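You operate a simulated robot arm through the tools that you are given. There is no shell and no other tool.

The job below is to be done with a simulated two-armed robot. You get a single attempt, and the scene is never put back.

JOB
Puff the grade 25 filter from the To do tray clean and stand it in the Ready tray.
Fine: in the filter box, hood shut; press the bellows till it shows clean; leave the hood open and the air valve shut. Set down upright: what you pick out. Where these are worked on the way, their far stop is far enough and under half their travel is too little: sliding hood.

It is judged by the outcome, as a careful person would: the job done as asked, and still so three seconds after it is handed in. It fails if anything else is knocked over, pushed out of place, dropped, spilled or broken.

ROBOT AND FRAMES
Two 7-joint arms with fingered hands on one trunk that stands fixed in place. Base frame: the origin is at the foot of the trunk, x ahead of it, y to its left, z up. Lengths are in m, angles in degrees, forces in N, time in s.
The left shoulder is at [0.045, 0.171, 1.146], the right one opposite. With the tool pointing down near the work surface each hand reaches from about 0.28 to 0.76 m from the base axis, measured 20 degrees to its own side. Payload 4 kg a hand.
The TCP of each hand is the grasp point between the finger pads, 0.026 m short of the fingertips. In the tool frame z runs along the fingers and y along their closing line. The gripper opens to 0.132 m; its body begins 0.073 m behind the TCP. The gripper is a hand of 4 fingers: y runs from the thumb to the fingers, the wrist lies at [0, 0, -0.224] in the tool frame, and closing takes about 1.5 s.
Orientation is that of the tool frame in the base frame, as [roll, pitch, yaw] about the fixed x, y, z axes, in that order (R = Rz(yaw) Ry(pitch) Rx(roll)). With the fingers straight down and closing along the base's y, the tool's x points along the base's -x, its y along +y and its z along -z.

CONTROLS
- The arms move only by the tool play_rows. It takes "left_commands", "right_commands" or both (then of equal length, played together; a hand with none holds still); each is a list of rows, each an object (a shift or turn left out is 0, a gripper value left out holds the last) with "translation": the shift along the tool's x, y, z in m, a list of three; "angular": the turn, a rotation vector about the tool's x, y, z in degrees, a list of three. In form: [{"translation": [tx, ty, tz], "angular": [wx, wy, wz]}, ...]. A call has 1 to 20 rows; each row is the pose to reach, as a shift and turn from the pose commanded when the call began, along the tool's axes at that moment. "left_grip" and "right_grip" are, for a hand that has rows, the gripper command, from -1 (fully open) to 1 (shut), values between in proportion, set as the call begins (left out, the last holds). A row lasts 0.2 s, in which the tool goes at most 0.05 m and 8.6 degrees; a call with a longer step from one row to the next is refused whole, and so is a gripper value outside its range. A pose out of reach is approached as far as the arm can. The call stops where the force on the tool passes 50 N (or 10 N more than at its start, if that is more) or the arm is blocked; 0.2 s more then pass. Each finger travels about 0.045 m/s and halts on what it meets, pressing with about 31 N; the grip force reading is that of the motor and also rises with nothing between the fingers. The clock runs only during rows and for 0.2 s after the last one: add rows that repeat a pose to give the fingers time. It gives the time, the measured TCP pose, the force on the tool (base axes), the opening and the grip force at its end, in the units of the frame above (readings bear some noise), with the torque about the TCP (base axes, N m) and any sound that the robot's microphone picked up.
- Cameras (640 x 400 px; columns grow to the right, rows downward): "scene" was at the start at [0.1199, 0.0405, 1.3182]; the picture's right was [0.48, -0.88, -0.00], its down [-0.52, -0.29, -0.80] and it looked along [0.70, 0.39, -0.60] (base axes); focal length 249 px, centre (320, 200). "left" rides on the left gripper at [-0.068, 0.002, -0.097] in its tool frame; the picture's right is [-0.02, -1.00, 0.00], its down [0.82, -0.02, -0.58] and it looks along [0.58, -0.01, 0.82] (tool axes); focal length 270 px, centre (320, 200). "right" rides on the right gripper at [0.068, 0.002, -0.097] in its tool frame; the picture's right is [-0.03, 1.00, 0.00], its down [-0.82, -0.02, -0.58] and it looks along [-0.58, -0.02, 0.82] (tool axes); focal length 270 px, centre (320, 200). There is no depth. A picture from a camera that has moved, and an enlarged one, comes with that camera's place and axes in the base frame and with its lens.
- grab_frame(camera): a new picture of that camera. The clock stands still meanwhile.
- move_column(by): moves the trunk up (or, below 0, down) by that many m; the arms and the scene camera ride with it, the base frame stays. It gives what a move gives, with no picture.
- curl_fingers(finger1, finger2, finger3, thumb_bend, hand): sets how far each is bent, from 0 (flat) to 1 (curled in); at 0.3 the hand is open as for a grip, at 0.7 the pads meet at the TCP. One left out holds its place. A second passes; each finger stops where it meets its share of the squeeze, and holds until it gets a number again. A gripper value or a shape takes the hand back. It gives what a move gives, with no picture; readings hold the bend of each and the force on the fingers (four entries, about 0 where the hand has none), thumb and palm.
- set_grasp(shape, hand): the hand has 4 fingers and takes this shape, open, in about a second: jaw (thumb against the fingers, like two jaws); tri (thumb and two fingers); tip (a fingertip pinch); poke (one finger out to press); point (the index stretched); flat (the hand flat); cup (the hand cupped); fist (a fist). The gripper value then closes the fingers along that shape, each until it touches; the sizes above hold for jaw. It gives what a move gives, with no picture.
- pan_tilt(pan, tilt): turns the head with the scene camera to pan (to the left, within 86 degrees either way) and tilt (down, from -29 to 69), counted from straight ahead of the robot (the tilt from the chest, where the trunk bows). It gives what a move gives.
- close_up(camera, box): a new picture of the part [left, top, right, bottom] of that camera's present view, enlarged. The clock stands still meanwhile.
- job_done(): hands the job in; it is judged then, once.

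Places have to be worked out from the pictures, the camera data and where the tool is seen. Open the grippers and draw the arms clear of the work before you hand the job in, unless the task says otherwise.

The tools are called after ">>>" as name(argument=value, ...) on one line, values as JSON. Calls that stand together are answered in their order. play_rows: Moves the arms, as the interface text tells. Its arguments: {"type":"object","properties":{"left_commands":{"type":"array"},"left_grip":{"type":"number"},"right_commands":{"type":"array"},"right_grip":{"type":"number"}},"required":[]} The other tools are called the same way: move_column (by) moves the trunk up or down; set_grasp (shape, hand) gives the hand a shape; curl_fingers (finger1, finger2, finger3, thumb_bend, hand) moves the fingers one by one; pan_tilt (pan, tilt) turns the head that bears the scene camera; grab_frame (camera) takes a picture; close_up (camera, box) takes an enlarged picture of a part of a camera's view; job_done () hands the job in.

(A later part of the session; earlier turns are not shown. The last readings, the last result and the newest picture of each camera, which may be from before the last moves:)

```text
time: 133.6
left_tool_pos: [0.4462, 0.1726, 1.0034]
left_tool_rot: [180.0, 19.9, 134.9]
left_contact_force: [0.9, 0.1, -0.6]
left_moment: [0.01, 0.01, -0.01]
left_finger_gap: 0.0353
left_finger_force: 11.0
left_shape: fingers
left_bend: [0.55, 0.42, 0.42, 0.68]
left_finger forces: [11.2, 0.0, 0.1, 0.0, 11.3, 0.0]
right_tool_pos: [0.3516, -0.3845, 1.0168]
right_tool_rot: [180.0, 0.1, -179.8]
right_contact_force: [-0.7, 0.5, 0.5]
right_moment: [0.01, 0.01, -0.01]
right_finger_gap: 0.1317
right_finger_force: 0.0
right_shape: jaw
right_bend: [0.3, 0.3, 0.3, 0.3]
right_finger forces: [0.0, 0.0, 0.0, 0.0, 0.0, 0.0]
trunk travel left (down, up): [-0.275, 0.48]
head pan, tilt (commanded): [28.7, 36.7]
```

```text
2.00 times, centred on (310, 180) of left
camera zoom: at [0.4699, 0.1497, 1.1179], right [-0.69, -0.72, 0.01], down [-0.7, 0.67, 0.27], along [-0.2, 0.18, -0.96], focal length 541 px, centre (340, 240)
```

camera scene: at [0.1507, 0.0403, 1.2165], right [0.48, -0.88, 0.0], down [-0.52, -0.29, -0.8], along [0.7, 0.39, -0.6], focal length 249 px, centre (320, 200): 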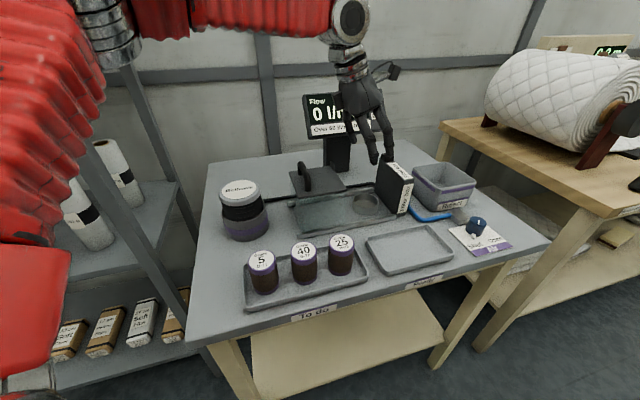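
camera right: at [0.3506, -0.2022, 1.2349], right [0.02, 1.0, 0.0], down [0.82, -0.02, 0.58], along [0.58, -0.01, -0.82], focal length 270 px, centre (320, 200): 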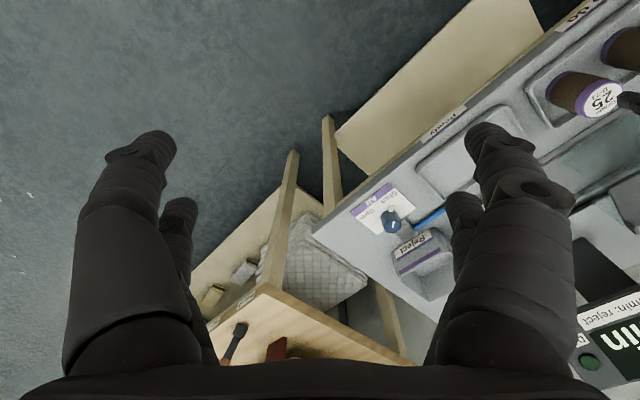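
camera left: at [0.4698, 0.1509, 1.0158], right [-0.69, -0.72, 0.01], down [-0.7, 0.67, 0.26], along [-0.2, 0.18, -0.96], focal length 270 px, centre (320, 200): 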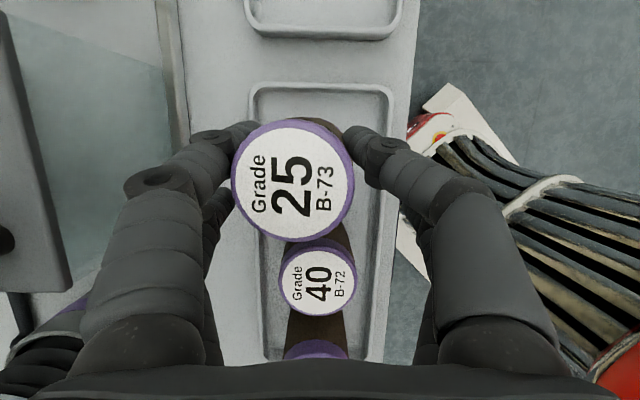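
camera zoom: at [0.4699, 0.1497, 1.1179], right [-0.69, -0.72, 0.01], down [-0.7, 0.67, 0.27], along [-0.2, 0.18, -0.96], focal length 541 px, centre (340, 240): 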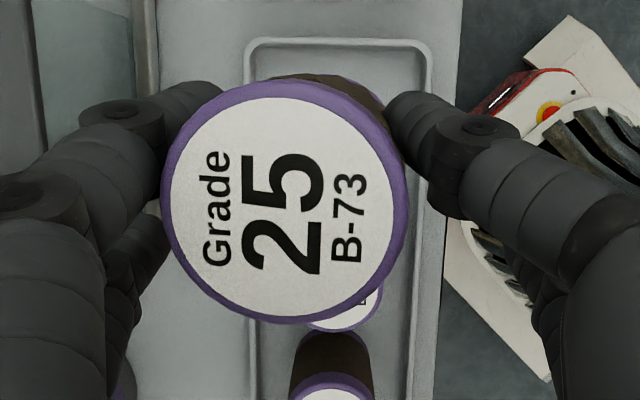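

The filter hangs within a few degrees of upright, its foot about (+0.016, −0.004) from the TCP. I carry it over to above the cup.

>>> play_rows(left_commands=[{"translation": [-0.0215, 0.0264, 0.0069]}, {"translation": [-0.043, 0.0528, 0.0139]}, {"translation": [-0.0645, 0.0792, 0.0208]}, {"translation": [-0.0859, 0.1055, 0.0277]}, {"translation": [-0.1074, 0.1319, 0.0347]}, {"translation": [-0.1289, 0.1583, 0.0416]}, {"translation": [-0.1289, 0.1583, 0.0416]}])

>>> grab_frame(camera="left")

>>> close_up(camera="scene", box=[300, 100, 440, 240])

```text
time: 135.2
left_tool_pos: [0.6544, 0.1896, 1.0065]
left_tool_rot: [179.9, 19.9, 134.8]
left_contact_force: [0.3, -0.2, -1.3]
left_moment: [0.02, -0.01, 0.0]
left_finger_gap: 0.0352
left_finger_force: 11.1
left_shape: fingers
left_bend: [0.55, 0.42, 0.42, 0.68]
left_finger forces: [11.2, 0.0, 0.1, 0.0, 11.1, 0.0]
right_tool_pos: [0.3507, -0.385, 1.0167]
right_tool_rot: [180.0, 0.0, -179.9]
right_contact_force: [-0.3, 0.2, 0.2]
right_moment: [0.03, -0.02, 0.0]
right_finger_gap: 0.1321
right_finger_force: 0.0
right_shape: jaw
right_bend: [0.3, 0.3, 0.3, 0.3]
right_finger forces: [0.0, 0.0, 0.0, 0.0, 0.1, 0.1]
trunk travel left (down, up): [-0.275, 0.48]
head pan, tilt (commanded): [28.7, 36.7]
```

```text
taken
camera left: at [0.6779, 0.1654, 1.121], right [-0.69, -0.72, 0.01], down [-0.7, 0.67, 0.26], along [-0.2, 0.18, -0.96], focal length 270 px, centre (320, 200)
```

left: 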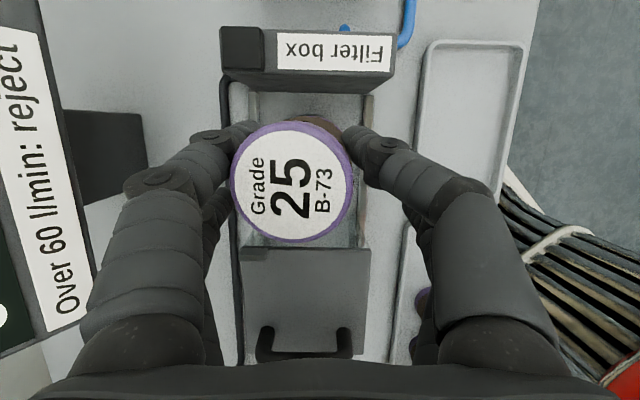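

```text
2.86 times, centred on (370, 170) of scene
camera zoom: at [0.1512, 0.0405, 1.2164], right [0.48, -0.88, 0.0], down [-0.52, -0.29, -0.8], along [0.7, 0.39, -0.6], focal length 711 px, centre (177, 286)
```

zoom: 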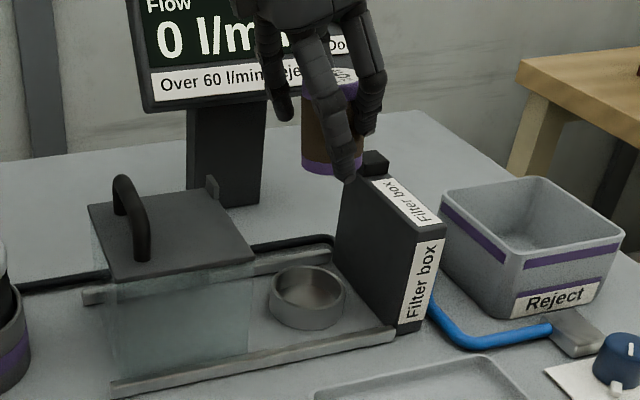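

The filter's foot should be right over the cup. I descend to just above the rim and check alignment from the scene camera.

>>> play_rows(left_commands=[{"translation": [0.0082, 0, 0.0226]}, {"translation": [0.0164, 0, 0.0451]}, {"translation": [0.0246, 0, 0.0677]}, {"translation": [0.0308, 0, 0.0846]}, {"translation": [0.0335, 0, 0.0921]}, {"translation": [0.0335, 0, 0.0921]}])

>>> grab_frame(camera="left")

>>> close_up(camera="scene", box=[320, 150, 420, 240])

```text
time: 136.6
left_tool_pos: [0.6562, 0.1891, 0.9069]
left_tool_rot: [179.9, 19.9, 135.0]
left_contact_force: [-0.1, 0.0, -0.5]
left_moment: [-0.05, 0.03, 0.04]
left_finger_gap: 0.0351
left_finger_force: 11.0
left_shape: fingers
left_bend: [0.55, 0.42, 0.42, 0.68]
left_finger forces: [11.2, 0.0, 0.0, 0.0, 11.2, 0.0]
right_tool_pos: [0.3514, -0.3856, 1.0168]
right_tool_rot: [-180.0, 0.0, -179.8]
right_contact_force: [0.0, 0.6, -0.2]
right_moment: [-0.02, -0.03, 0.01]
right_finger_gap: 0.1321
right_finger_force: 0.0
right_shape: jaw
right_bend: [0.3, 0.3, 0.3, 0.3]
right_finger forces: [0.0, 0.1, 0.0, 0.1, 0.0, 0.1]
trunk travel left (down, up): [-0.275, 0.48]
head pan, tilt (commanded): [28.7, 36.7]
```

```text
taken
camera left: at [0.6795, 0.1669, 1.0218], right [-0.69, -0.72, 0.01], down [-0.7, 0.67, 0.26], along [-0.2, 0.18, -0.96], focal length 270 px, centre (320, 200)
```

left: 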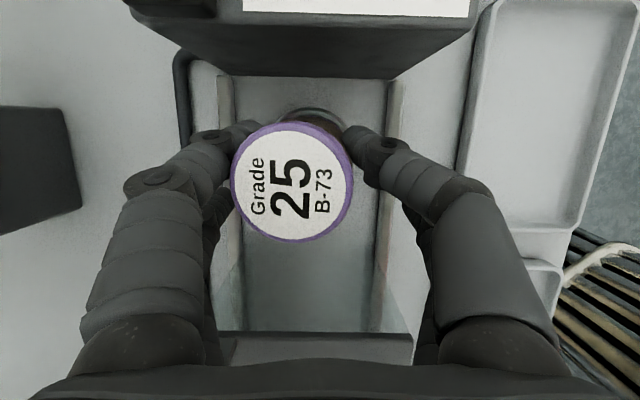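

```text
4.44 times, centred on (370, 195) of scene
camera zoom: at [0.1518, 0.0405, 1.2162], right [0.48, -0.88, 0.0], down [-0.52, -0.29, -0.8], along [0.7, 0.39, -0.6], focal length 1106 px, centre (98, 222)
```

zoom: 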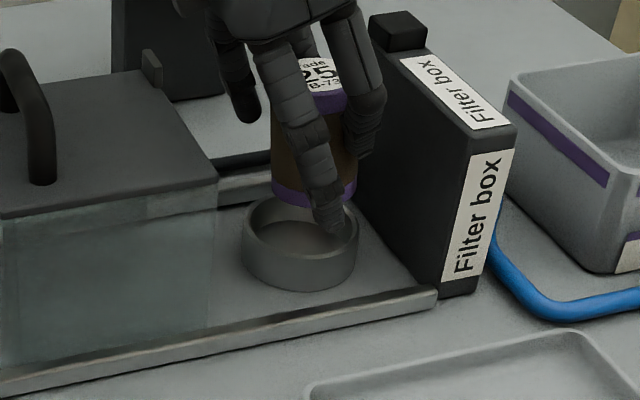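

I need a closer look from the hand camera at how the foot sits relative to the cup's rim.

>>> close_up(camera="left", box=[220, 80, 380, 260])

>>> close_up(camera="scene", box=[345, 165, 405, 220])

```text
2.22 times, centred on (300, 170) of left
camera zoom: at [0.6795, 0.1669, 1.0218], right [-0.69, -0.72, 0.01], down [-0.7, 0.67, 0.26], along [-0.2, 0.18, -0.96], focal length 601 px, centre (364, 267)
```

zoom: 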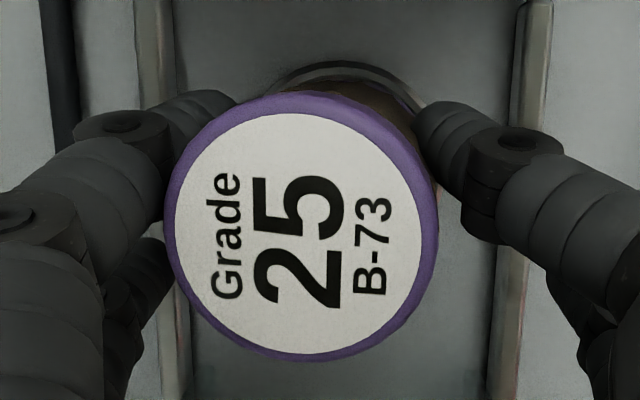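

```text
7.27 times, centred on (375, 192) of scene
camera zoom: at [0.1518, 0.0405, 1.2162], right [0.48, -0.88, 0.0], down [-0.52, -0.29, -0.8], along [0.7, 0.39, -0.6], focal length 1809 px, centre (-80, 254)
```

zoom: 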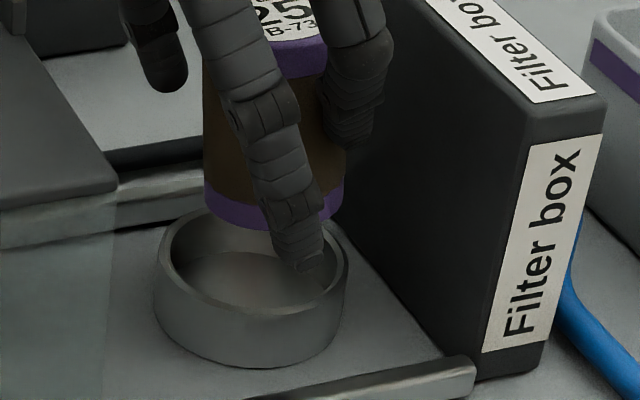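

The foot is centred over the cup to within a few mm (cup inner width about 0.060, filter 0.049; rim really near z 0.822). I correct 3 mm and lower it into the cup, watching the force.

>>> play_rows(left_commands=[{"translation": [0.0013, 0.0028, -0.0005]}, {"translation": [0.0047, 0.0028, 0.0089]}, {"translation": [0.0081, 0.0028, 0.0183]}, {"translation": [0.0116, 0.0028, 0.0277]}, {"translation": [0.0129, 0.0028, 0.0314]}, {"translation": [0.0129, 0.0028, 0.0314]}])

>>> close_up(camera="scene", box=[345, 165, 405, 220])

>>> close_up(camera="left", box=[220, 80, 380, 260])

```text
time: 138.0
left_tool_pos: [0.6564, 0.1915, 0.8748]
left_tool_rot: [179.9, 19.9, 135.0]
left_contact_force: [-0.4, -0.2, -1.1]
left_moment: [-0.02, 0.01, -0.02]
left_finger_gap: 0.0349
left_finger_force: 11.0
left_shape: fingers
left_bend: [0.55, 0.42, 0.42, 0.68]
left_finger forces: [11.0, 0.1, 0.0, 0.0, 11.0, 0.0]
right_tool_pos: [0.3508, -0.3849, 1.0166]
right_tool_rot: [-179.9, 0.0, -179.9]
right_contact_force: [-0.2, 0.2, -0.6]
right_moment: [0.02, 0.02, 0.01]
right_finger_gap: 0.1317
right_finger_force: 0.2
right_shape: jaw
right_bend: [0.3, 0.3, 0.3, 0.3]
right_finger forces: [0.1, 0.1, 0.0, 0.0, 0.0, 0.0]
trunk travel left (down, up): [-0.275, 0.48]
head pan, tilt (commanded): [28.7, 36.7]
```

```text
7.27 times, centred on (375, 192) of scene
camera zoom: at [0.1518, 0.0405, 1.2162], right [0.48, -0.88, 0.0], down [-0.52, -0.29, -0.8], along [0.7, 0.39, -0.6], focal length 1809 px, centre (-80, 254)
```

zoom: 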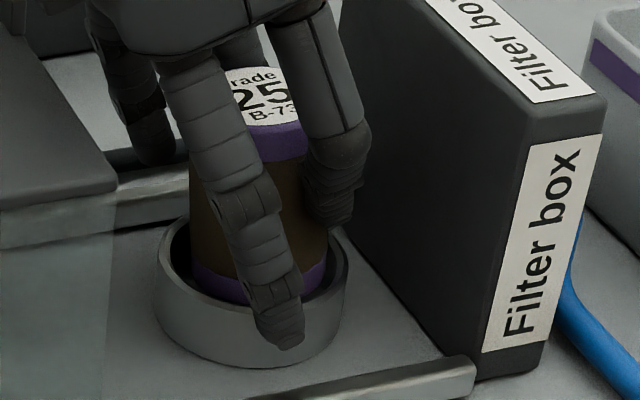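

```text
2.22 times, centred on (300, 170) of left
camera zoom: at [0.6792, 0.1685, 0.9892], right [-0.69, -0.72, 0.01], down [-0.7, 0.67, 0.27], along [-0.2, 0.18, -0.96], focal length 601 px, centre (364, 267)
```

zoom: 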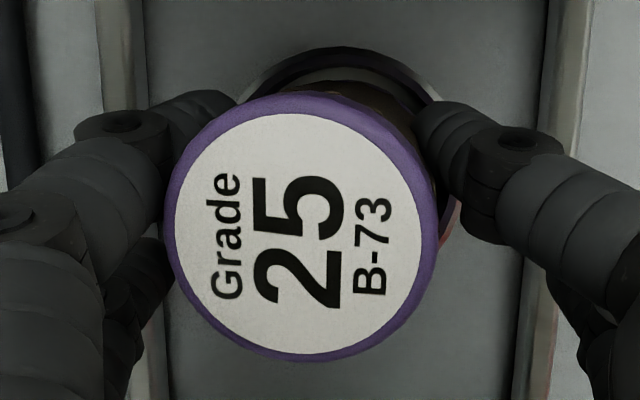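

The foot is inside the cup. I lower further in small steps until the floor of the cup takes the weight.

>>> play_rows(left_commands=[{"translation": [0.001, 0, 0.0028]}, {"translation": [0.0021, 0, 0.0056]}, {"translation": [0.0024, 0, 0.0066]}, {"translation": [0.0027, 0, 0.0075]}, {"translation": [0.0027, 0, 0.0075]}])

>>> play_rows(left_commands=[{"translation": [0.0003, 0, 0.0009]}, {"translation": [0.0007, 0, 0.0019]}, {"translation": [0.001, 0, 0.0028]}, {"translation": [0.001, 0, 0.0028]}])

```text
time: 139.2
left_tool_pos: [0.6561, 0.1915, 0.8663]
left_tool_rot: [179.9, 19.9, 135.1]
left_contact_force: [0.5, -1.1, -0.8]
left_moment: [0.01, 0.05, -0.01]
left_finger_gap: 0.035
left_finger_force: 11.2
left_shape: fingers
left_bend: [0.55, 0.42, 0.42, 0.68]
left_finger forces: [11.2, 0.1, 0.0, 0.1, 11.2, 0.1]
right_tool_pos: [0.3511, -0.3843, 1.017]
right_tool_rot: [180.0, 0.1, -179.9]
right_contact_force: [-0.2, 0.4, -0.3]
right_moment: [-0.03, 0.0, -0.03]
right_finger_gap: 0.1319
right_finger_force: 0.1
right_shape: jaw
right_bend: [0.3, 0.3, 0.3, 0.3]
right_finger forces: [0.0, 0.1, 0.0, 0.0, 0.0, 0.0]
trunk travel left (down, up): [-0.275, 0.48]
head pan, tilt (commanded): [28.7, 36.7]
```

```text
time: 140.2
left_tool_pos: [0.6576, 0.1914, 0.8618]
left_tool_rot: [179.9, 19.9, 135.0]
left_contact_force: [-0.2, 0.3, -0.9]
left_moment: [-0.01, -0.02, -0.01]
left_finger_gap: 0.0352
left_finger_force: 10.9
left_shape: fingers
left_bend: [0.55, 0.42, 0.42, 0.68]
left_finger forces: [11.1, 0.1, 0.1, 0.1, 11.1, 0.0]
right_tool_pos: [0.3501, -0.3838, 1.0168]
right_tool_rot: [-180.0, 0.0, -180.0]
right_contact_force: [-0.7, 0.4, 0.0]
right_moment: [-0.01, -0.04, 0.04]
right_finger_gap: 0.1318
right_finger_force: 0.0
right_shape: jaw
right_bend: [0.3, 0.3, 0.3, 0.3]
right_finger forces: [0.0, 0.1, 0.0, 0.0, 0.0, 0.0]
trunk travel left (down, up): [-0.275, 0.48]
head pan, tilt (commanded): [28.7, 36.7]
```

Still free at z 0.862. I continue in 1 mm steps.

>>> play_rows(left_commands=[{"translation": [0.0003, 0, 0.0009]}, {"translation": [0.0007, 0, 0.0019]}, {"translation": [0.001, 0, 0.0028]}, {"translation": [0.001, 0, 0.0028]}])

>>> close_up(camera="scene", box=[345, 165, 405, 220])

```text
time: 141.2
left_tool_pos: [0.656, 0.1915, 0.8609]
left_tool_rot: [179.9, 20.0, 134.8]
left_contact_force: [1.0, -0.8, 4.1]
left_moment: [0.0, -0.21, -0.06]
left_finger_gap: 0.0353
left_finger_force: 12.0
left_shape: fingers
left_bend: [0.55, 0.42, 0.42, 0.68]
left_finger forces: [11.6, 0.1, 0.1, 0.0, 11.6, 0.1]
right_tool_pos: [0.3509, -0.3839, 1.0167]
right_tool_rot: [180.0, 0.1, -179.8]
right_contact_force: [1.1, 0.4, 0.8]
right_moment: [0.01, 0.01, 0.01]
right_finger_gap: 0.1321
right_finger_force: 0.1
right_shape: jaw
right_bend: [0.3, 0.3, 0.3, 0.3]
right_finger forces: [0.0, 0.0, 0.0, 0.1, 0.0, 0.1]
trunk travel left (down, up): [-0.275, 0.48]
head pan, tilt (commanded): [28.7, 36.7]
```

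```text
7.27 times, centred on (375, 192) of scene
camera zoom: at [0.1513, 0.0403, 1.2163], right [0.48, -0.88, 0.0], down [-0.52, -0.29, -0.8], along [0.7, 0.39, -0.6], focal length 1809 px, centre (-80, 254)
```

zoom: 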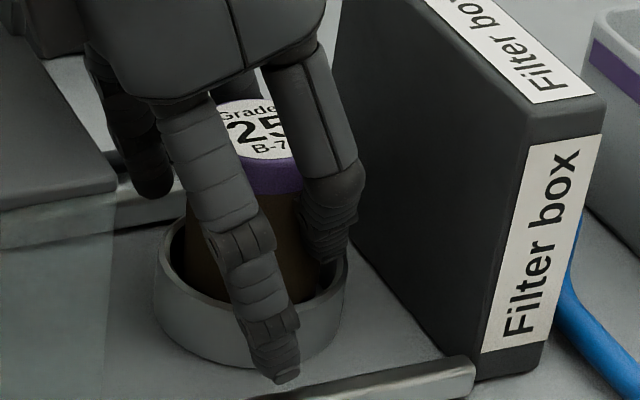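

The cup floor pushes back (about 5 N). I release the pinch gradually.

>>> curl_fingers(hand="left", finger1=0.52, thumb_bend=0.63)

>>> curl_fingers(hand="left", finger1=0.42, thumb_bend=0.45)

>>> close_up(camera="scene", box=[345, 165, 405, 220])

>>> grab_frame(camera="left")

```text
time: 142.2
left_tool_pos: [0.6553, 0.1909, 0.859]
left_tool_rot: [179.9, 19.9, 135.0]
left_contact_force: [0.4, -0.8, -0.3]
left_moment: [0.04, 0.02, -0.02]
left_finger_gap: 0.0407
left_finger_force: 0.0
left_shape: fingers
left_bend: [0.52, 0.42, 0.42, 0.63]
left_finger forces: [0.0, 0.0, 0.0, 0.0, 0.1, 0.0]
right_tool_pos: [0.3515, -0.3837, 1.0174]
right_tool_rot: [-180.0, -0.1, -179.9]
right_contact_force: [0.3, 0.8, -0.1]
right_moment: [0.0, -0.02, 0.0]
right_finger_gap: 0.1317
right_finger_force: 0.1
right_shape: jaw
right_bend: [0.3, 0.3, 0.3, 0.3]
right_finger forces: [0.0, 0.0, 0.0, 0.1, 0.0, 0.1]
trunk travel left (down, up): [-0.275, 0.48]
head pan, tilt (commanded): [28.7, 36.7]
```

```text
time: 143.2
left_tool_pos: [0.6556, 0.1917, 0.8592]
left_tool_rot: [179.9, 19.9, 135.0]
left_contact_force: [0.1, -0.9, -0.1]
left_moment: [0.03, -0.02, -0.01]
left_finger_gap: 0.0874
left_finger_force: 0.0
left_shape: fingers
left_bend: [0.42, 0.42, 0.42, 0.45]
left_finger forces: [0.1, 0.1, 0.0, 0.0, 0.0, 0.1]
right_tool_pos: [0.3502, -0.3836, 1.0172]
right_tool_rot: [-179.9, 0.0, -179.9]
right_contact_force: [-0.5, 0.3, 0.2]
right_moment: [0.03, 0.0, 0.01]
right_finger_gap: 0.1321
right_finger_force: 0.0
right_shape: jaw
right_bend: [0.3, 0.3, 0.3, 0.3]
right_finger forces: [0.1, 0.0, 0.1, 0.0, 0.1, 0.1]
trunk travel left (down, up): [-0.275, 0.48]
head pan, tilt (commanded): [28.7, 36.7]
```

```text
7.27 times, centred on (375, 192) of scene
camera zoom: at [0.1517, 0.0405, 1.2162], right [0.48, -0.88, 0.0], down [-0.52, -0.29, -0.8], along [0.7, 0.39, -0.6], focal length 1809 px, centre (-80, 254)
```

zoom: 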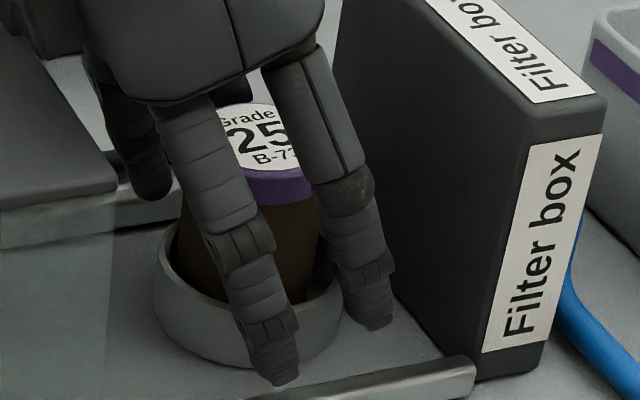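

```text
taken
camera left: at [0.6795, 0.1687, 0.9736], right [-0.69, -0.72, 0.01], down [-0.7, 0.67, 0.27], along [-0.2, 0.18, -0.96], focal length 270 px, centre (320, 200)
```

left: 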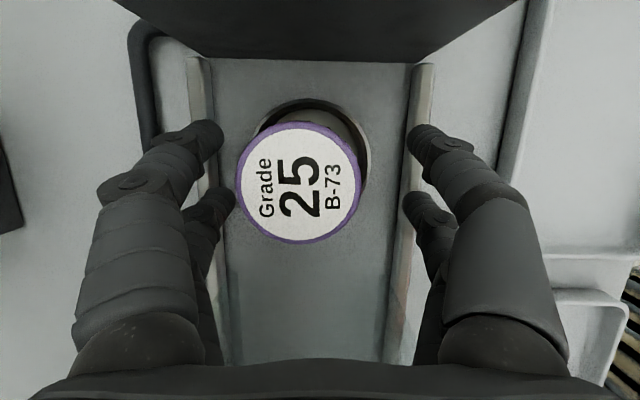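

The filter stands in the cup on its own. I raise the hand straight up, clear of it, and then go look at the hood's handle from above.

>>> play_rows(left_commands=[{"translation": [-0.0068, 0, -0.0188]}, {"translation": [-0.0171, 0, -0.047]}, {"translation": [-0.0308, 0, -0.0846]}, {"translation": [-0.0445, 0, -0.1222]}, {"translation": [-0.0479, 0, -0.1316]}, {"translation": [-0.0479, 0, -0.1316]}])

>>> grab_frame(camera="left")

>>> close_up(camera="scene", box=[280, 140, 440, 260])

```text
time: 144.6
left_tool_pos: [0.6554, 0.1894, 0.9982]
left_tool_rot: [180.0, 19.9, 134.9]
left_contact_force: [0.1, -0.1, -0.8]
left_moment: [0.0, 0.01, 0.04]
left_finger_gap: 0.0875
left_finger_force: 0.1
left_shape: fingers
left_bend: [0.42, 0.42, 0.42, 0.45]
left_finger forces: [0.0, 0.0, 0.0, 0.0, 0.1, 0.1]
right_tool_pos: [0.3513, -0.384, 1.0173]
right_tool_rot: [-180.0, 0.0, -179.9]
right_contact_force: [0.6, -0.9, 0.8]
right_moment: [0.01, 0.0, 0.01]
right_finger_gap: 0.1323
right_finger_force: 0.0
right_shape: jaw
right_bend: [0.3, 0.3, 0.3, 0.3]
right_finger forces: [0.0, 0.0, 0.1, 0.0, 0.1, 0.0]
trunk travel left (down, up): [-0.275, 0.48]
head pan, tilt (commanded): [28.7, 36.7]
```

```text
taken
camera left: at [0.6785, 0.1672, 1.1132], right [-0.69, -0.72, 0.01], down [-0.7, 0.67, 0.26], along [-0.2, 0.18, -0.96], focal length 270 px, centre (320, 200)
```

left: 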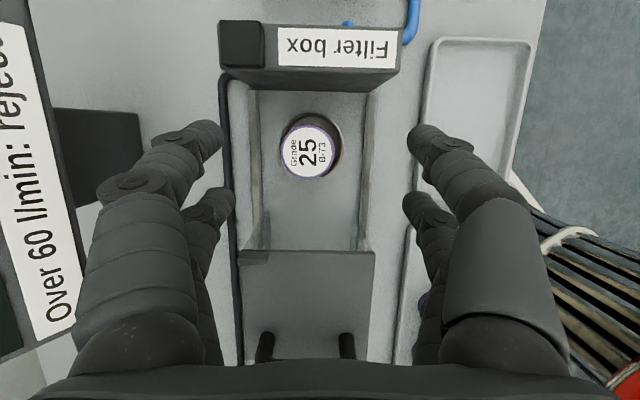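

```text
3.33 times, centred on (360, 200) of scene
camera zoom: at [0.1516, 0.0405, 1.2162], right [0.48, -0.88, 0.0], down [-0.52, -0.29, -0.8], along [0.7, 0.39, -0.6], focal length 829 px, centre (187, 200)
```

zoom: 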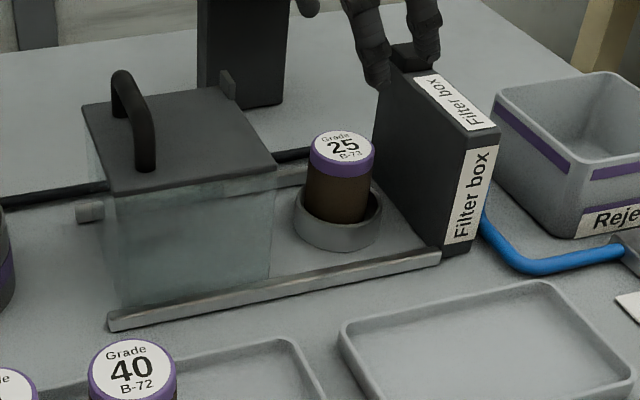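

The filter stands upright in the cup, the hood is untouched. I raise a little and move over to the left of the handle, closing the fingers into two prongs for pushing.

>>> play_rows(left_commands=[{"translation": [-0.0068, 0, -0.0188]}, {"translation": [0.0289, 0.0017, -0.0318]}, {"translation": [0.0646, 0.0034, -0.0448]}, {"translation": [0.1004, 0.0052, -0.0578]}, {"translation": [0.1362, 0.0069, -0.0708]}, {"translation": [0.1719, 0.0086, -0.0838]}, {"translation": [0.1719, 0.0086, -0.0838]}, {"translation": [0.1719, 0.0086, -0.0838]}, {"translation": [0.1719, 0.0086, -0.0838]}], left_grip=1)

>>> grab_frame(camera="left")

>>> close_up(camera="scene", box=[230, 110, 390, 250])

```text
time: 146.6
left_tool_pos: [0.5242, 0.3333, 1.0199]
left_tool_rot: [179.9, 20.0, 134.8]
left_contact_force: [0.6, -0.8, 0.2]
left_moment: [-0.03, -0.03, -0.01]
left_finger_gap: 0.0001
left_finger_force: 31.4
left_shape: tri
left_bend: [0.62, 0.63, 0.63, 0.7]
left_finger forces: [0.0, 0.0, 0.0, 0.0, 0.0, 0.1]
right_tool_pos: [0.3499, -0.3842, 1.0154]
right_tool_rot: [180.0, -0.1, -179.9]
right_contact_force: [0.2, 0.1, 0.7]
right_moment: [0.02, 0.0, -0.05]
right_finger_gap: 0.132
right_finger_force: 0.0
right_shape: jaw
right_bend: [0.3, 0.3, 0.3, 0.3]
right_finger forces: [0.0, 0.0, 0.0, 0.1, 0.0, 0.0]
trunk travel left (down, up): [-0.275, 0.48]
head pan, tilt (commanded): [28.7, 36.7]
```

```text
taken
camera left: at [0.5483, 0.3106, 1.1347], right [-0.69, -0.72, 0.01], down [-0.7, 0.67, 0.26], along [-0.2, 0.18, -0.96], focal length 270 px, centre (320, 200)
```

left: 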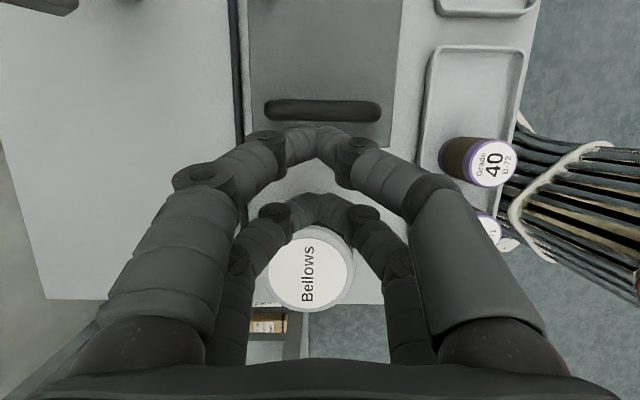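

```text
2.86 times, centred on (310, 180) of scene
camera zoom: at [0.1516, 0.0406, 1.2162], right [0.48, -0.88, 0.0], down [-0.52, -0.29, -0.8], along [0.7, 0.39, -0.6], focal length 711 px, centre (349, 257)
```

zoom: 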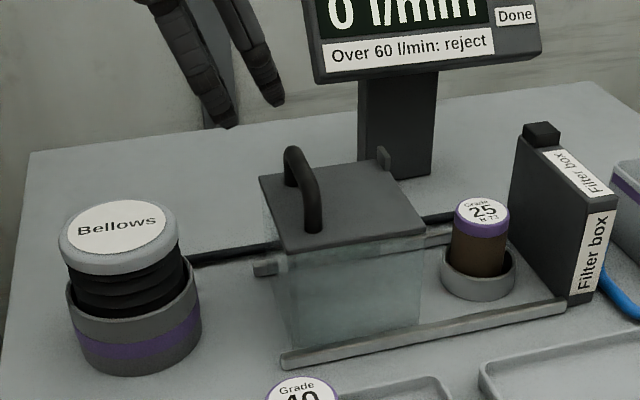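

The handle bar is at about (0.555, 0.301), top near z 0.945. I step 2 cm further left and lower the closed fingertips beside it, between bar height and lid.

>>> play_rows(left_commands=[{"translation": [0.0188, 0, -0.0068]}, {"translation": [0.0255, 0, 0.0115]}, {"translation": [0.0322, 0, 0.0298]}, {"translation": [0.0388, 0, 0.0482]}, {"translation": [0.0455, 0, 0.0665]}, {"translation": [0.0455, 0, 0.0665]}])

>>> grab_frame(camera="left")

>>> close_up(camera="scene", box=[230, 110, 390, 250])

```text
time: 148.0
left_tool_pos: [0.5123, 0.3479, 0.9402]
left_tool_rot: [179.8, 19.9, 134.9]
left_contact_force: [0.3, -0.9, 1.3]
left_moment: [-0.02, 0.02, 0.01]
left_finger_gap: 0.0
left_finger_force: 31.5
left_shape: tri
left_bend: [0.62, 0.63, 0.63, 0.7]
left_finger forces: [0.0, 0.0, 0.0, 0.1, 0.0, 0.0]
right_tool_pos: [0.3509, -0.3838, 1.017]
right_tool_rot: [-179.9, -0.1, -179.9]
right_contact_force: [0.7, 0.5, 0.3]
right_moment: [0.02, 0.0, 0.0]
right_finger_gap: 0.1317
right_finger_force: 0.0
right_shape: jaw
right_bend: [0.3, 0.3, 0.3, 0.3]
right_finger forces: [0.1, 0.0, 0.1, 0.0, 0.0, 0.1]
trunk travel left (down, up): [-0.275, 0.48]
head pan, tilt (commanded): [28.7, 36.7]
```

```text
taken
camera left: at [0.5354, 0.3244, 1.055], right [-0.69, -0.72, 0.01], down [-0.7, 0.67, 0.26], along [-0.2, 0.18, -0.96], focal length 270 px, centre (320, 200)
```

left: 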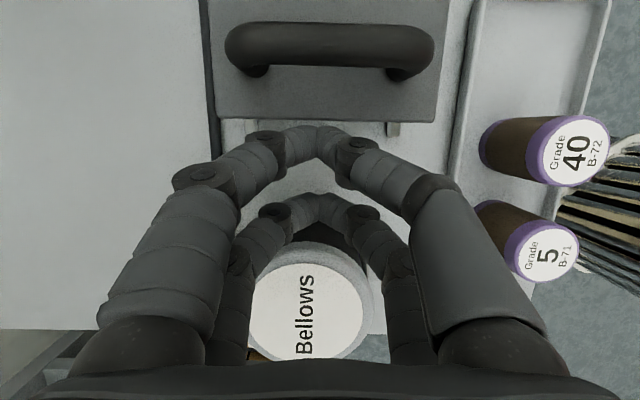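

```text
2.86 times, centred on (310, 180) of scene
camera zoom: at [0.1514, 0.0405, 1.2163], right [0.48, -0.88, 0.0], down [-0.52, -0.29, -0.8], along [0.7, 0.39, -0.6], focal length 711 px, centre (349, 257)
```

zoom: 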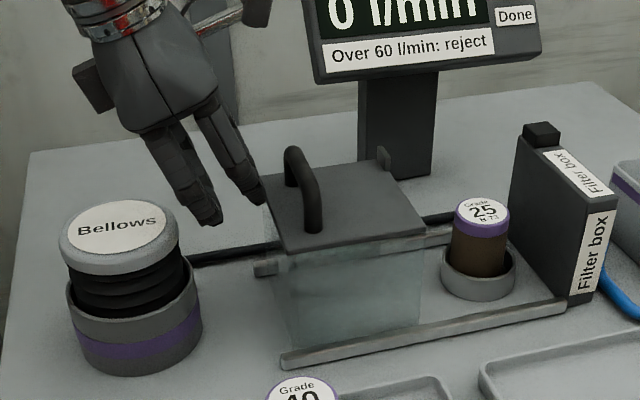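

The fingertips are beside the bar, left of the lid. I push right slowly, watching the force and the hood.

>>> play_rows(left_commands=[{"translation": [-0.0094, 0, 0.0034]}, {"translation": [-0.0188, 0, 0.0068]}, {"translation": [-0.0282, 0, 0.0103]}, {"translation": [-0.0357, 0, 0.013]}, {"translation": [-0.0432, 0, 0.0157]}, {"translation": [-0.0507, 0, 0.0185]}, {"translation": [-0.0583, 0, 0.0212]}, {"translation": [-0.0658, 0, 0.0239]}])

>>> grab_frame(camera="left")

>>> close_up(camera="scene", box=[230, 110, 390, 250])

```text
time: 149.8
left_tool_pos: [0.5626, 0.2946, 0.9407]
left_tool_rot: [179.9, 19.9, 135.0]
left_contact_force: [-0.7, 0.5, -0.7]
left_moment: [0.01, 0.03, 0.01]
left_finger_gap: 0.0
left_finger_force: 30.6
left_shape: tri
left_bend: [0.62, 0.63, 0.63, 0.7]
left_finger forces: [0.0, 0.0, 0.0, 0.0, 0.0, 0.1]
right_tool_pos: [0.3505, -0.3845, 1.0175]
right_tool_rot: [179.9, 0.0, -180.0]
right_contact_force: [-0.1, 0.4, -0.1]
right_moment: [-0.03, -0.01, 0.0]
right_finger_gap: 0.1319
right_finger_force: 0.2
right_shape: jaw
right_bend: [0.3, 0.3, 0.3, 0.3]
right_finger forces: [0.0, 0.1, 0.1, 0.0, 0.0, 0.0]
trunk travel left (down, up): [-0.275, 0.48]
head pan, tilt (commanded): [28.7, 36.7]
```

```text
taken
camera left: at [0.5859, 0.2726, 1.0562], right [-0.69, -0.72, 0.01], down [-0.7, 0.67, 0.26], along [-0.2, 0.18, -0.96], focal length 270 px, centre (320, 200)
```

left: 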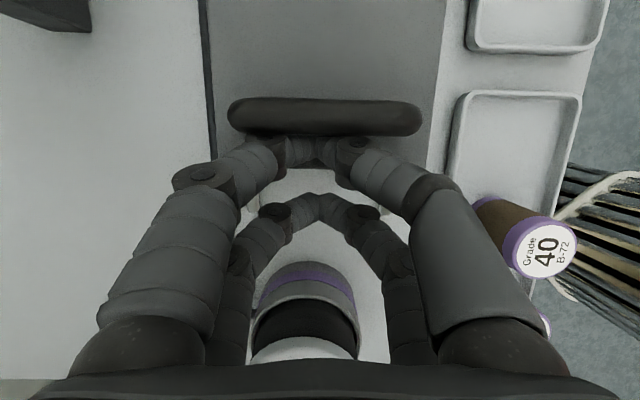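

```text
2.86 times, centred on (310, 180) of scene
camera zoom: at [0.1517, 0.0405, 1.2162], right [0.48, -0.88, 0.0], down [-0.52, -0.29, -0.8], along [0.7, 0.39, -0.6], focal length 711 px, centre (349, 257)
```

zoom: 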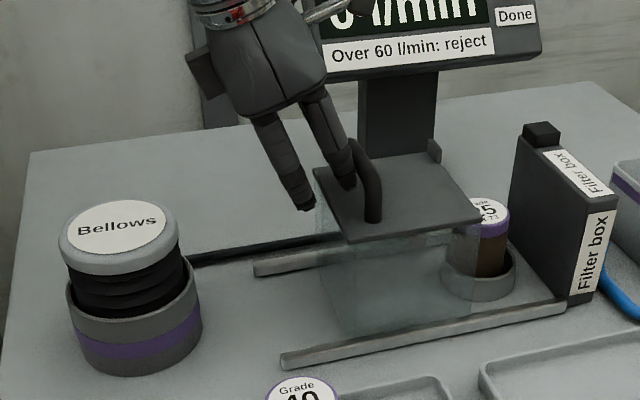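

The hood slides easily along the rails. I continue pushing toward the closed stop.

>>> play_rows(left_commands=[{"translation": [-0.0094, 0, 0.0034]}, {"translation": [-0.0188, 0, 0.0068]}, {"translation": [-0.0282, 0, 0.0103]}, {"translation": [-0.0376, 0, 0.0137]}, {"translation": [-0.047, 0, 0.0171]}, {"translation": [-0.0564, 0, 0.0205]}, {"translation": [-0.0639, 0, 0.0233]}])

>>> close_up(camera="scene", box=[250, 110, 410, 250])

>>> grab_frame(camera="left")

```text
time: 151.4
left_tool_pos: [0.6097, 0.2473, 0.9446]
left_tool_rot: [179.9, 19.9, 134.9]
left_contact_force: [0.2, 0.4, -1.5]
left_moment: [0.03, 0.01, 0.02]
left_finger_gap: 0.0002
left_finger_force: 30.9
left_shape: tri
left_bend: [0.62, 0.63, 0.63, 0.7]
left_finger forces: [0.0, 0.1, 0.1, 0.0, 0.0, 0.0]
right_tool_pos: [0.3506, -0.3846, 1.0167]
right_tool_rot: [-180.0, 0.1, -180.0]
right_contact_force: [0.4, -0.5, 1.0]
right_moment: [-0.04, 0.03, -0.01]
right_finger_gap: 0.1321
right_finger_force: 0.0
right_shape: jaw
right_bend: [0.3, 0.3, 0.3, 0.3]
right_finger forces: [0.0, 0.0, 0.0, 0.0, 0.0, 0.0]
trunk travel left (down, up): [-0.275, 0.48]
head pan, tilt (commanded): [28.7, 36.7]
```

```text
2.86 times, centred on (330, 180) of scene
camera zoom: at [0.1518, 0.0405, 1.2162], right [0.48, -0.88, 0.0], down [-0.52, -0.29, -0.8], along [0.7, 0.39, -0.6], focal length 711 px, centre (291, 257)
```

zoom: 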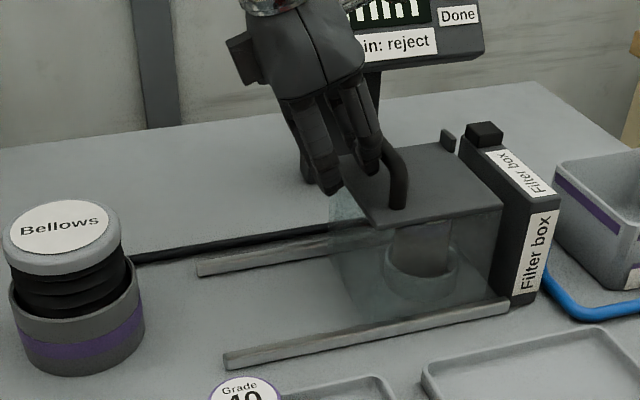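

```text
taken
camera left: at [0.6334, 0.2252, 1.0587], right [-0.69, -0.72, 0.01], down [-0.7, 0.67, 0.27], along [-0.2, 0.18, -0.96], focal length 270 px, centre (320, 200)
```

left: 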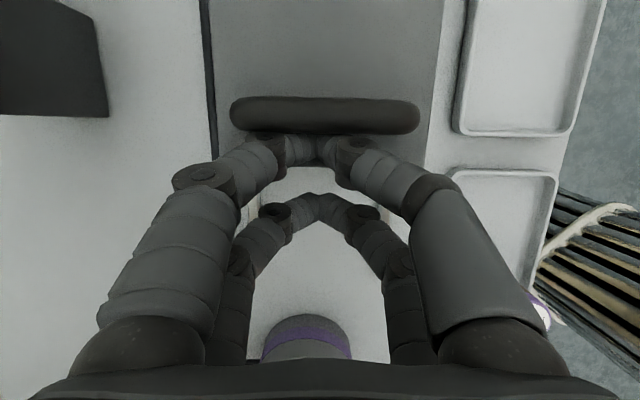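

The hood is nearly shut; I push the last centimetres in small steps until it meets its stop.

>>> play_rows(left_commands=[{"translation": [-0.0047, 0, 0.0017]}, {"translation": [-0.0094, 0, 0.0034]}, {"translation": [-0.0141, 0, 0.0051]}])

>>> close_up(camera="scene", box=[320, 130, 410, 220])

```text
time: 152.2
left_tool_pos: [0.6215, 0.2379, 0.9435]
left_tool_rot: [179.9, 20.0, 135.0]
left_contact_force: [-0.2, 0.5, 0.0]
left_moment: [0.02, -0.02, -0.05]
left_finger_gap: 0.0002
left_finger_force: 31.1
left_shape: tri
left_bend: [0.62, 0.63, 0.63, 0.7]
left_finger forces: [0.1, 0.0, 0.1, 0.0, 0.1, 0.0]
right_tool_pos: [0.3499, -0.3844, 1.017]
right_tool_rot: [-180.0, 0.0, -180.0]
right_contact_force: [-0.8, 0.4, 0.2]
right_moment: [0.0, -0.04, 0.02]
right_finger_gap: 0.1318
right_finger_force: 0.1
right_shape: jaw
right_bend: [0.3, 0.3, 0.3, 0.3]
right_finger forces: [0.0, 0.0, 0.0, 0.1, 0.0, 0.0]
trunk travel left (down, up): [-0.275, 0.48]
head pan, tilt (commanded): [28.7, 36.7]
```

```text
4.44 times, centred on (365, 175) of scene
camera zoom: at [0.1517, 0.0405, 1.2162], right [0.48, -0.88, 0.0], down [-0.52, -0.29, -0.8], along [0.7, 0.39, -0.6], focal length 1106 px, centre (120, 311)
```

zoom: 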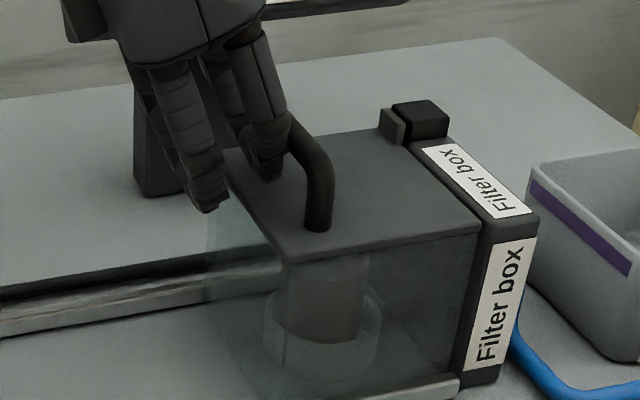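

It looks shut: the lid meets the panel and its tab meets the black block. I nudge a bit more to feel the stop.

>>> play_rows(left_commands=[{"translation": [-0.0028, 0, 0.001]}, {"translation": [-0.0056, 0, 0.0021]}])

>>> play_rows(left_commands=[{"translation": [-0.0028, 0, 0.001]}, {"translation": [-0.0056, 0, 0.0021]}])

>>> close_up(camera="scene", box=[320, 130, 410, 220])

```text
time: 152.8
left_tool_pos: [0.6252, 0.2339, 0.9425]
left_tool_rot: [180.0, 19.8, 135.0]
left_contact_force: [-4.4, 6.0, 0.5]
left_moment: [0.02, -0.02, 0.09]
left_finger_gap: 0.0001
left_finger_force: 31.1
left_shape: tri
left_bend: [0.62, 0.63, 0.63, 0.7]
left_finger forces: [1.6, 0.0, 0.0, 0.0, 0.1, 0.0]
right_tool_pos: [0.35, -0.3847, 1.0179]
right_tool_rot: [179.9, 0.0, -179.8]
right_contact_force: [-0.1, -0.1, -0.6]
right_moment: [-0.03, -0.01, 0.01]
right_finger_gap: 0.1322
right_finger_force: 0.1
right_shape: jaw
right_bend: [0.3, 0.3, 0.3, 0.3]
right_finger forces: [0.0, 0.1, 0.0, 0.0, 0.0, 0.0]
trunk travel left (down, up): [-0.275, 0.48]
head pan, tilt (commanded): [28.7, 36.7]
```

```text
time: 153.4
left_tool_pos: [0.6253, 0.2334, 0.9418]
left_tool_rot: [-180.0, 19.7, 135.2]
left_contact_force: [-27.7, 28.6, 4.3]
left_moment: [-0.04, -0.17, 0.79]
left_finger_gap: 0.0002
left_finger_force: 31.5
left_shape: tri
left_bend: [0.62, 0.63, 0.63, 0.7]
left_finger forces: [0.7, 0.0, 0.0, 0.0, 0.1, 0.0]
right_tool_pos: [0.349, -0.3828, 1.0207]
right_tool_rot: [-179.9, 0.3, -179.8]
right_contact_force: [-0.2, -0.1, 0.3]
right_moment: [-0.02, 0.01, -0.03]
right_finger_gap: 0.1319
right_finger_force: 0.2
right_shape: jaw
right_bend: [0.3, 0.3, 0.3, 0.3]
right_finger forces: [0.0, 0.1, 0.0, 0.1, 0.0, 0.0]
trunk travel left (down, up): [-0.275, 0.48]
head pan, tilt (commanded): [28.7, 36.7]
```

```text
4.44 times, centred on (365, 175) of scene
camera zoom: at [0.1476, 0.0434, 1.2167], right [0.48, -0.88, 0.0], down [-0.52, -0.29, -0.8], along [0.7, 0.38, -0.6], focal length 1106 px, centre (120, 311)
```

zoom: 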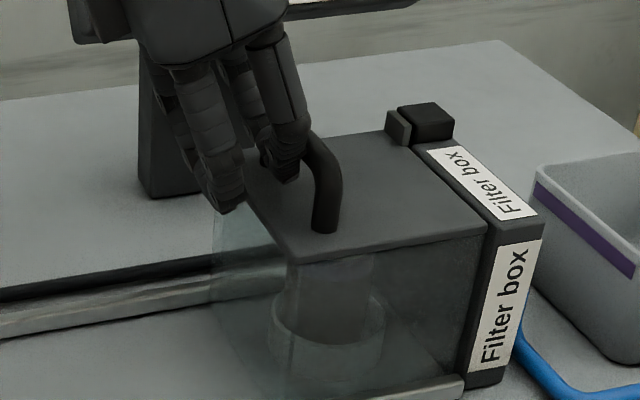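

The hood is firmly at its stop (40 N). I back the fingers off to the left and rise.

>>> play_rows(left_commands=[{"translation": [0.0094, 0, -0.0034]}, {"translation": [0.0188, 0, -0.0068]}, {"translation": [0.0329, 0, -0.012]}, {"translation": [0.0295, 0, -0.0214]}, {"translation": [0.0192, 0, -0.0496]}, {"translation": [0.009, 0, -0.0778]}, {"translation": [-0.0013, 0, -0.106]}, {"translation": [-0.0013, 0, -0.106]}])

>>> grab_frame(camera="scene")

>>> close_up(camera="scene", box=[280, 80, 430, 230])

```text
time: 155.2
left_tool_pos: [0.6062, 0.2541, 1.0435]
left_tool_rot: [179.9, 19.9, 134.9]
left_contact_force: [-0.9, -0.3, -0.1]
left_moment: [-0.03, 0.0, -0.02]
left_finger_gap: 0.0
left_finger_force: 31.1
left_shape: tri
left_bend: [0.62, 0.63, 0.63, 0.7]
left_finger forces: [0.0, 0.0, 0.0, 0.1, 0.0, 0.0]
right_tool_pos: [0.3513, -0.3845, 1.0172]
right_tool_rot: [179.9, 0.0, -180.0]
right_contact_force: [-0.6, -0.4, -0.9]
right_moment: [-0.04, 0.0, 0.02]
right_finger_gap: 0.1317
right_finger_force: 0.0
right_shape: jaw
right_bend: [0.3, 0.3, 0.3, 0.3]
right_finger forces: [0.1, 0.0, 0.1, 0.0, 0.1, 0.1]
trunk travel left (down, up): [-0.275, 0.48]
head pan, tilt (commanded): [28.7, 36.7]
```

```text
taken
camera scene: at [0.1519, 0.0405, 1.2161], right [0.48, -0.88, 0.0], down [-0.53, -0.29, -0.8], along [0.7, 0.39, -0.6], focal length 249 px, centre (320, 200)
```

scene: 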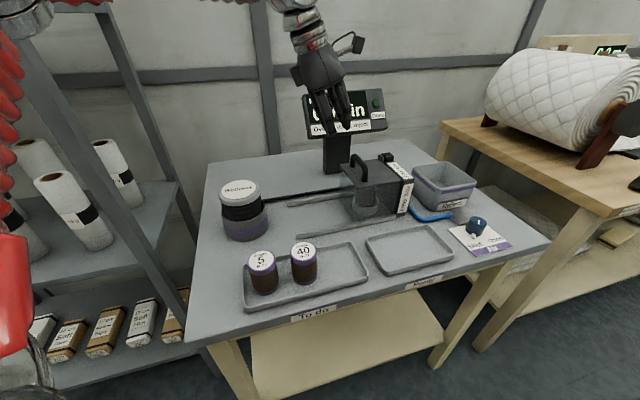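

```text
2.67 times, centred on (355, 155) of scene
camera zoom: at [0.1519, 0.0405, 1.2161], right [0.48, -0.88, 0.0], down [-0.53, -0.29, -0.8], along [0.7, 0.39, -0.6], focal length 663 px, centre (227, 320)
```

zoom: 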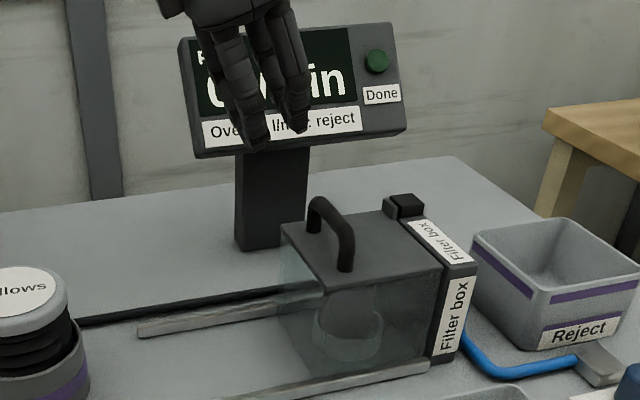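

The hood is shut over the filter, and the lamp is off. Now to the bellows: I straighten the hand and go above its cap, near (0.459, 0.408).

>>> play_rows(left_commands=[{"translation": [0.0358, 0.0008, -0.012], "angular": [0, 3, 0]}, {"translation": [0.0716, 0.0017, -0.016], "angular": [0, 7, 0]}, {"translation": [0.1075, 0.0025, -0.02], "angular": [0, 11, 0]}, {"translation": [0.1433, 0.0033, -0.024], "angular": [0, 15, 0]}, {"translation": [0.1791, 0.0042, -0.028], "angular": [0, 19, 0]}, {"translation": [0.2149, 0.005, -0.0318], "angular": [0, 20, 0]}, {"translation": [0.2149, 0.005, -0.0318], "angular": [0, 20, 0]}])

>>> grab_frame(camera="left")

>>> close_up(camera="scene", box=[190, 80, 390, 250])

```text
time: 156.8
left_tool_pos: [0.4588, 0.4074, 0.9982]
left_tool_rot: [179.9, -0.2, 135.0]
left_contact_force: [-0.2, -1.1, -0.1]
left_moment: [-0.02, 0.03, -0.01]
left_finger_gap: 0.0
left_finger_force: 31.0
left_shape: tri
left_bend: [0.62, 0.63, 0.63, 0.7]
left_finger forces: [0.0, 0.0, 0.1, 0.0, 0.0, 0.0]
right_tool_pos: [0.351, -0.3841, 1.0165]
right_tool_rot: [180.0, 0.0, -179.9]
right_contact_force: [0.6, -0.3, -1.3]
right_moment: [0.01, 0.02, 0.0]
right_finger_gap: 0.1317
right_finger_force: 0.0
right_shape: jaw
right_bend: [0.3, 0.3, 0.3, 0.3]
right_finger forces: [0.1, 0.0, 0.0, 0.0, 0.1, 0.1]
trunk travel left (down, up): [-0.275, 0.48]
head pan, tilt (commanded): [28.7, 36.7]
```

```text
taken
camera left: at [0.5079, 0.3586, 1.0951], right [-0.69, -0.72, 0.0], down [-0.59, 0.56, 0.58], along [-0.42, 0.4, -0.81], focal length 270 px, centre (320, 200)
```

left: 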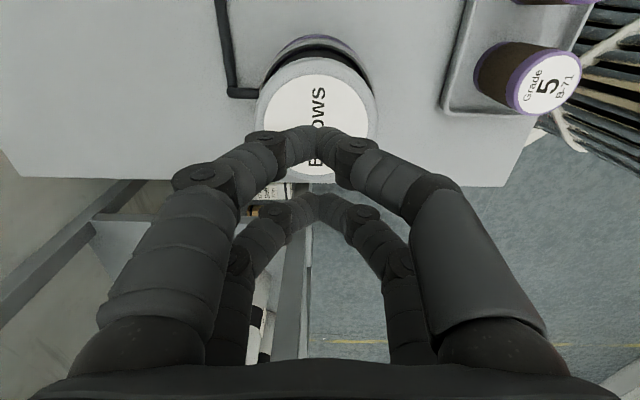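

```text
2.35 times, centred on (290, 165) of scene
camera zoom: at [0.1518, 0.0405, 1.2162], right [0.48, -0.88, 0.0], down [-0.52, -0.29, -0.8], along [0.7, 0.39, -0.6], focal length 585 px, centre (391, 282)
```

zoom: 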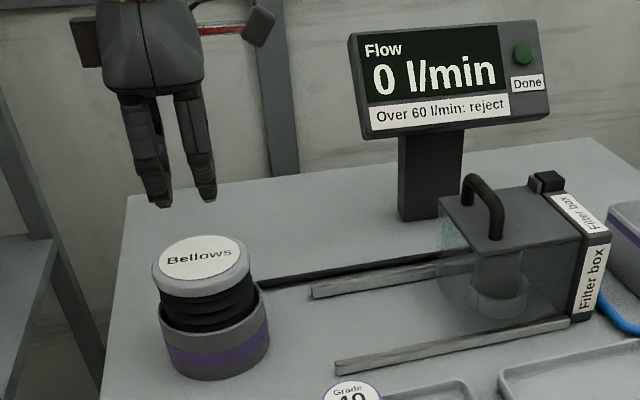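

I'm over the cap within a few mm. I correct and descend to light contact first.

>>> play_rows(left_commands=[{"translation": [-0.0035, 0.0007, 0.02]}, {"translation": [-0.0035, 0.0007, 0.04]}, {"translation": [-0.0035, 0.0007, 0.052]}, {"translation": [-0.0035, 0.0007, 0.058]}, {"translation": [-0.0035, 0.0007, 0.064]}])

>>> close_up(camera="scene", box=[190, 80, 390, 250])

```text
time: 158.0
left_tool_pos: [0.4612, 0.4052, 0.9333]
left_tool_rot: [180.0, 0.0, 135.1]
left_contact_force: [-0.1, 0.9, 2.2]
left_moment: [-0.01, -0.03, 0.07]
left_finger_gap: 0.0001
left_finger_force: 31.4
left_shape: tri
left_bend: [0.62, 0.63, 0.63, 0.7]
left_finger forces: [0.0, 0.1, 0.1, 0.1, 0.1, 0.0]
right_tool_pos: [0.3516, -0.3834, 1.0167]
right_tool_rot: [180.0, 0.0, -179.9]
right_contact_force: [-0.6, -0.1, 0.9]
right_moment: [0.0, -0.01, 0.0]
right_finger_gap: 0.1316
right_finger_force: 0.0
right_shape: jaw
right_bend: [0.3, 0.3, 0.3, 0.3]
right_finger forces: [0.1, 0.0, 0.1, 0.1, 0.0, 0.0]
trunk travel left (down, up): [-0.275, 0.48]
head pan, tilt (commanded): [28.7, 36.7]
```

```text
2.35 times, centred on (290, 165) of scene
camera zoom: at [0.1514, 0.0406, 1.2163], right [0.48, -0.88, 0.0], down [-0.52, -0.29, -0.8], along [0.7, 0.39, -0.6], focal length 585 px, centre (391, 282)
```

zoom: 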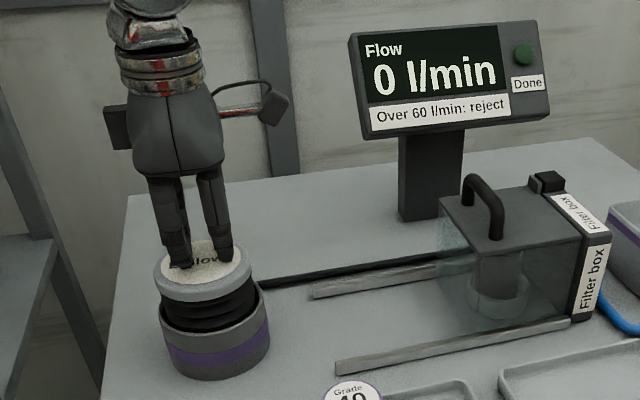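

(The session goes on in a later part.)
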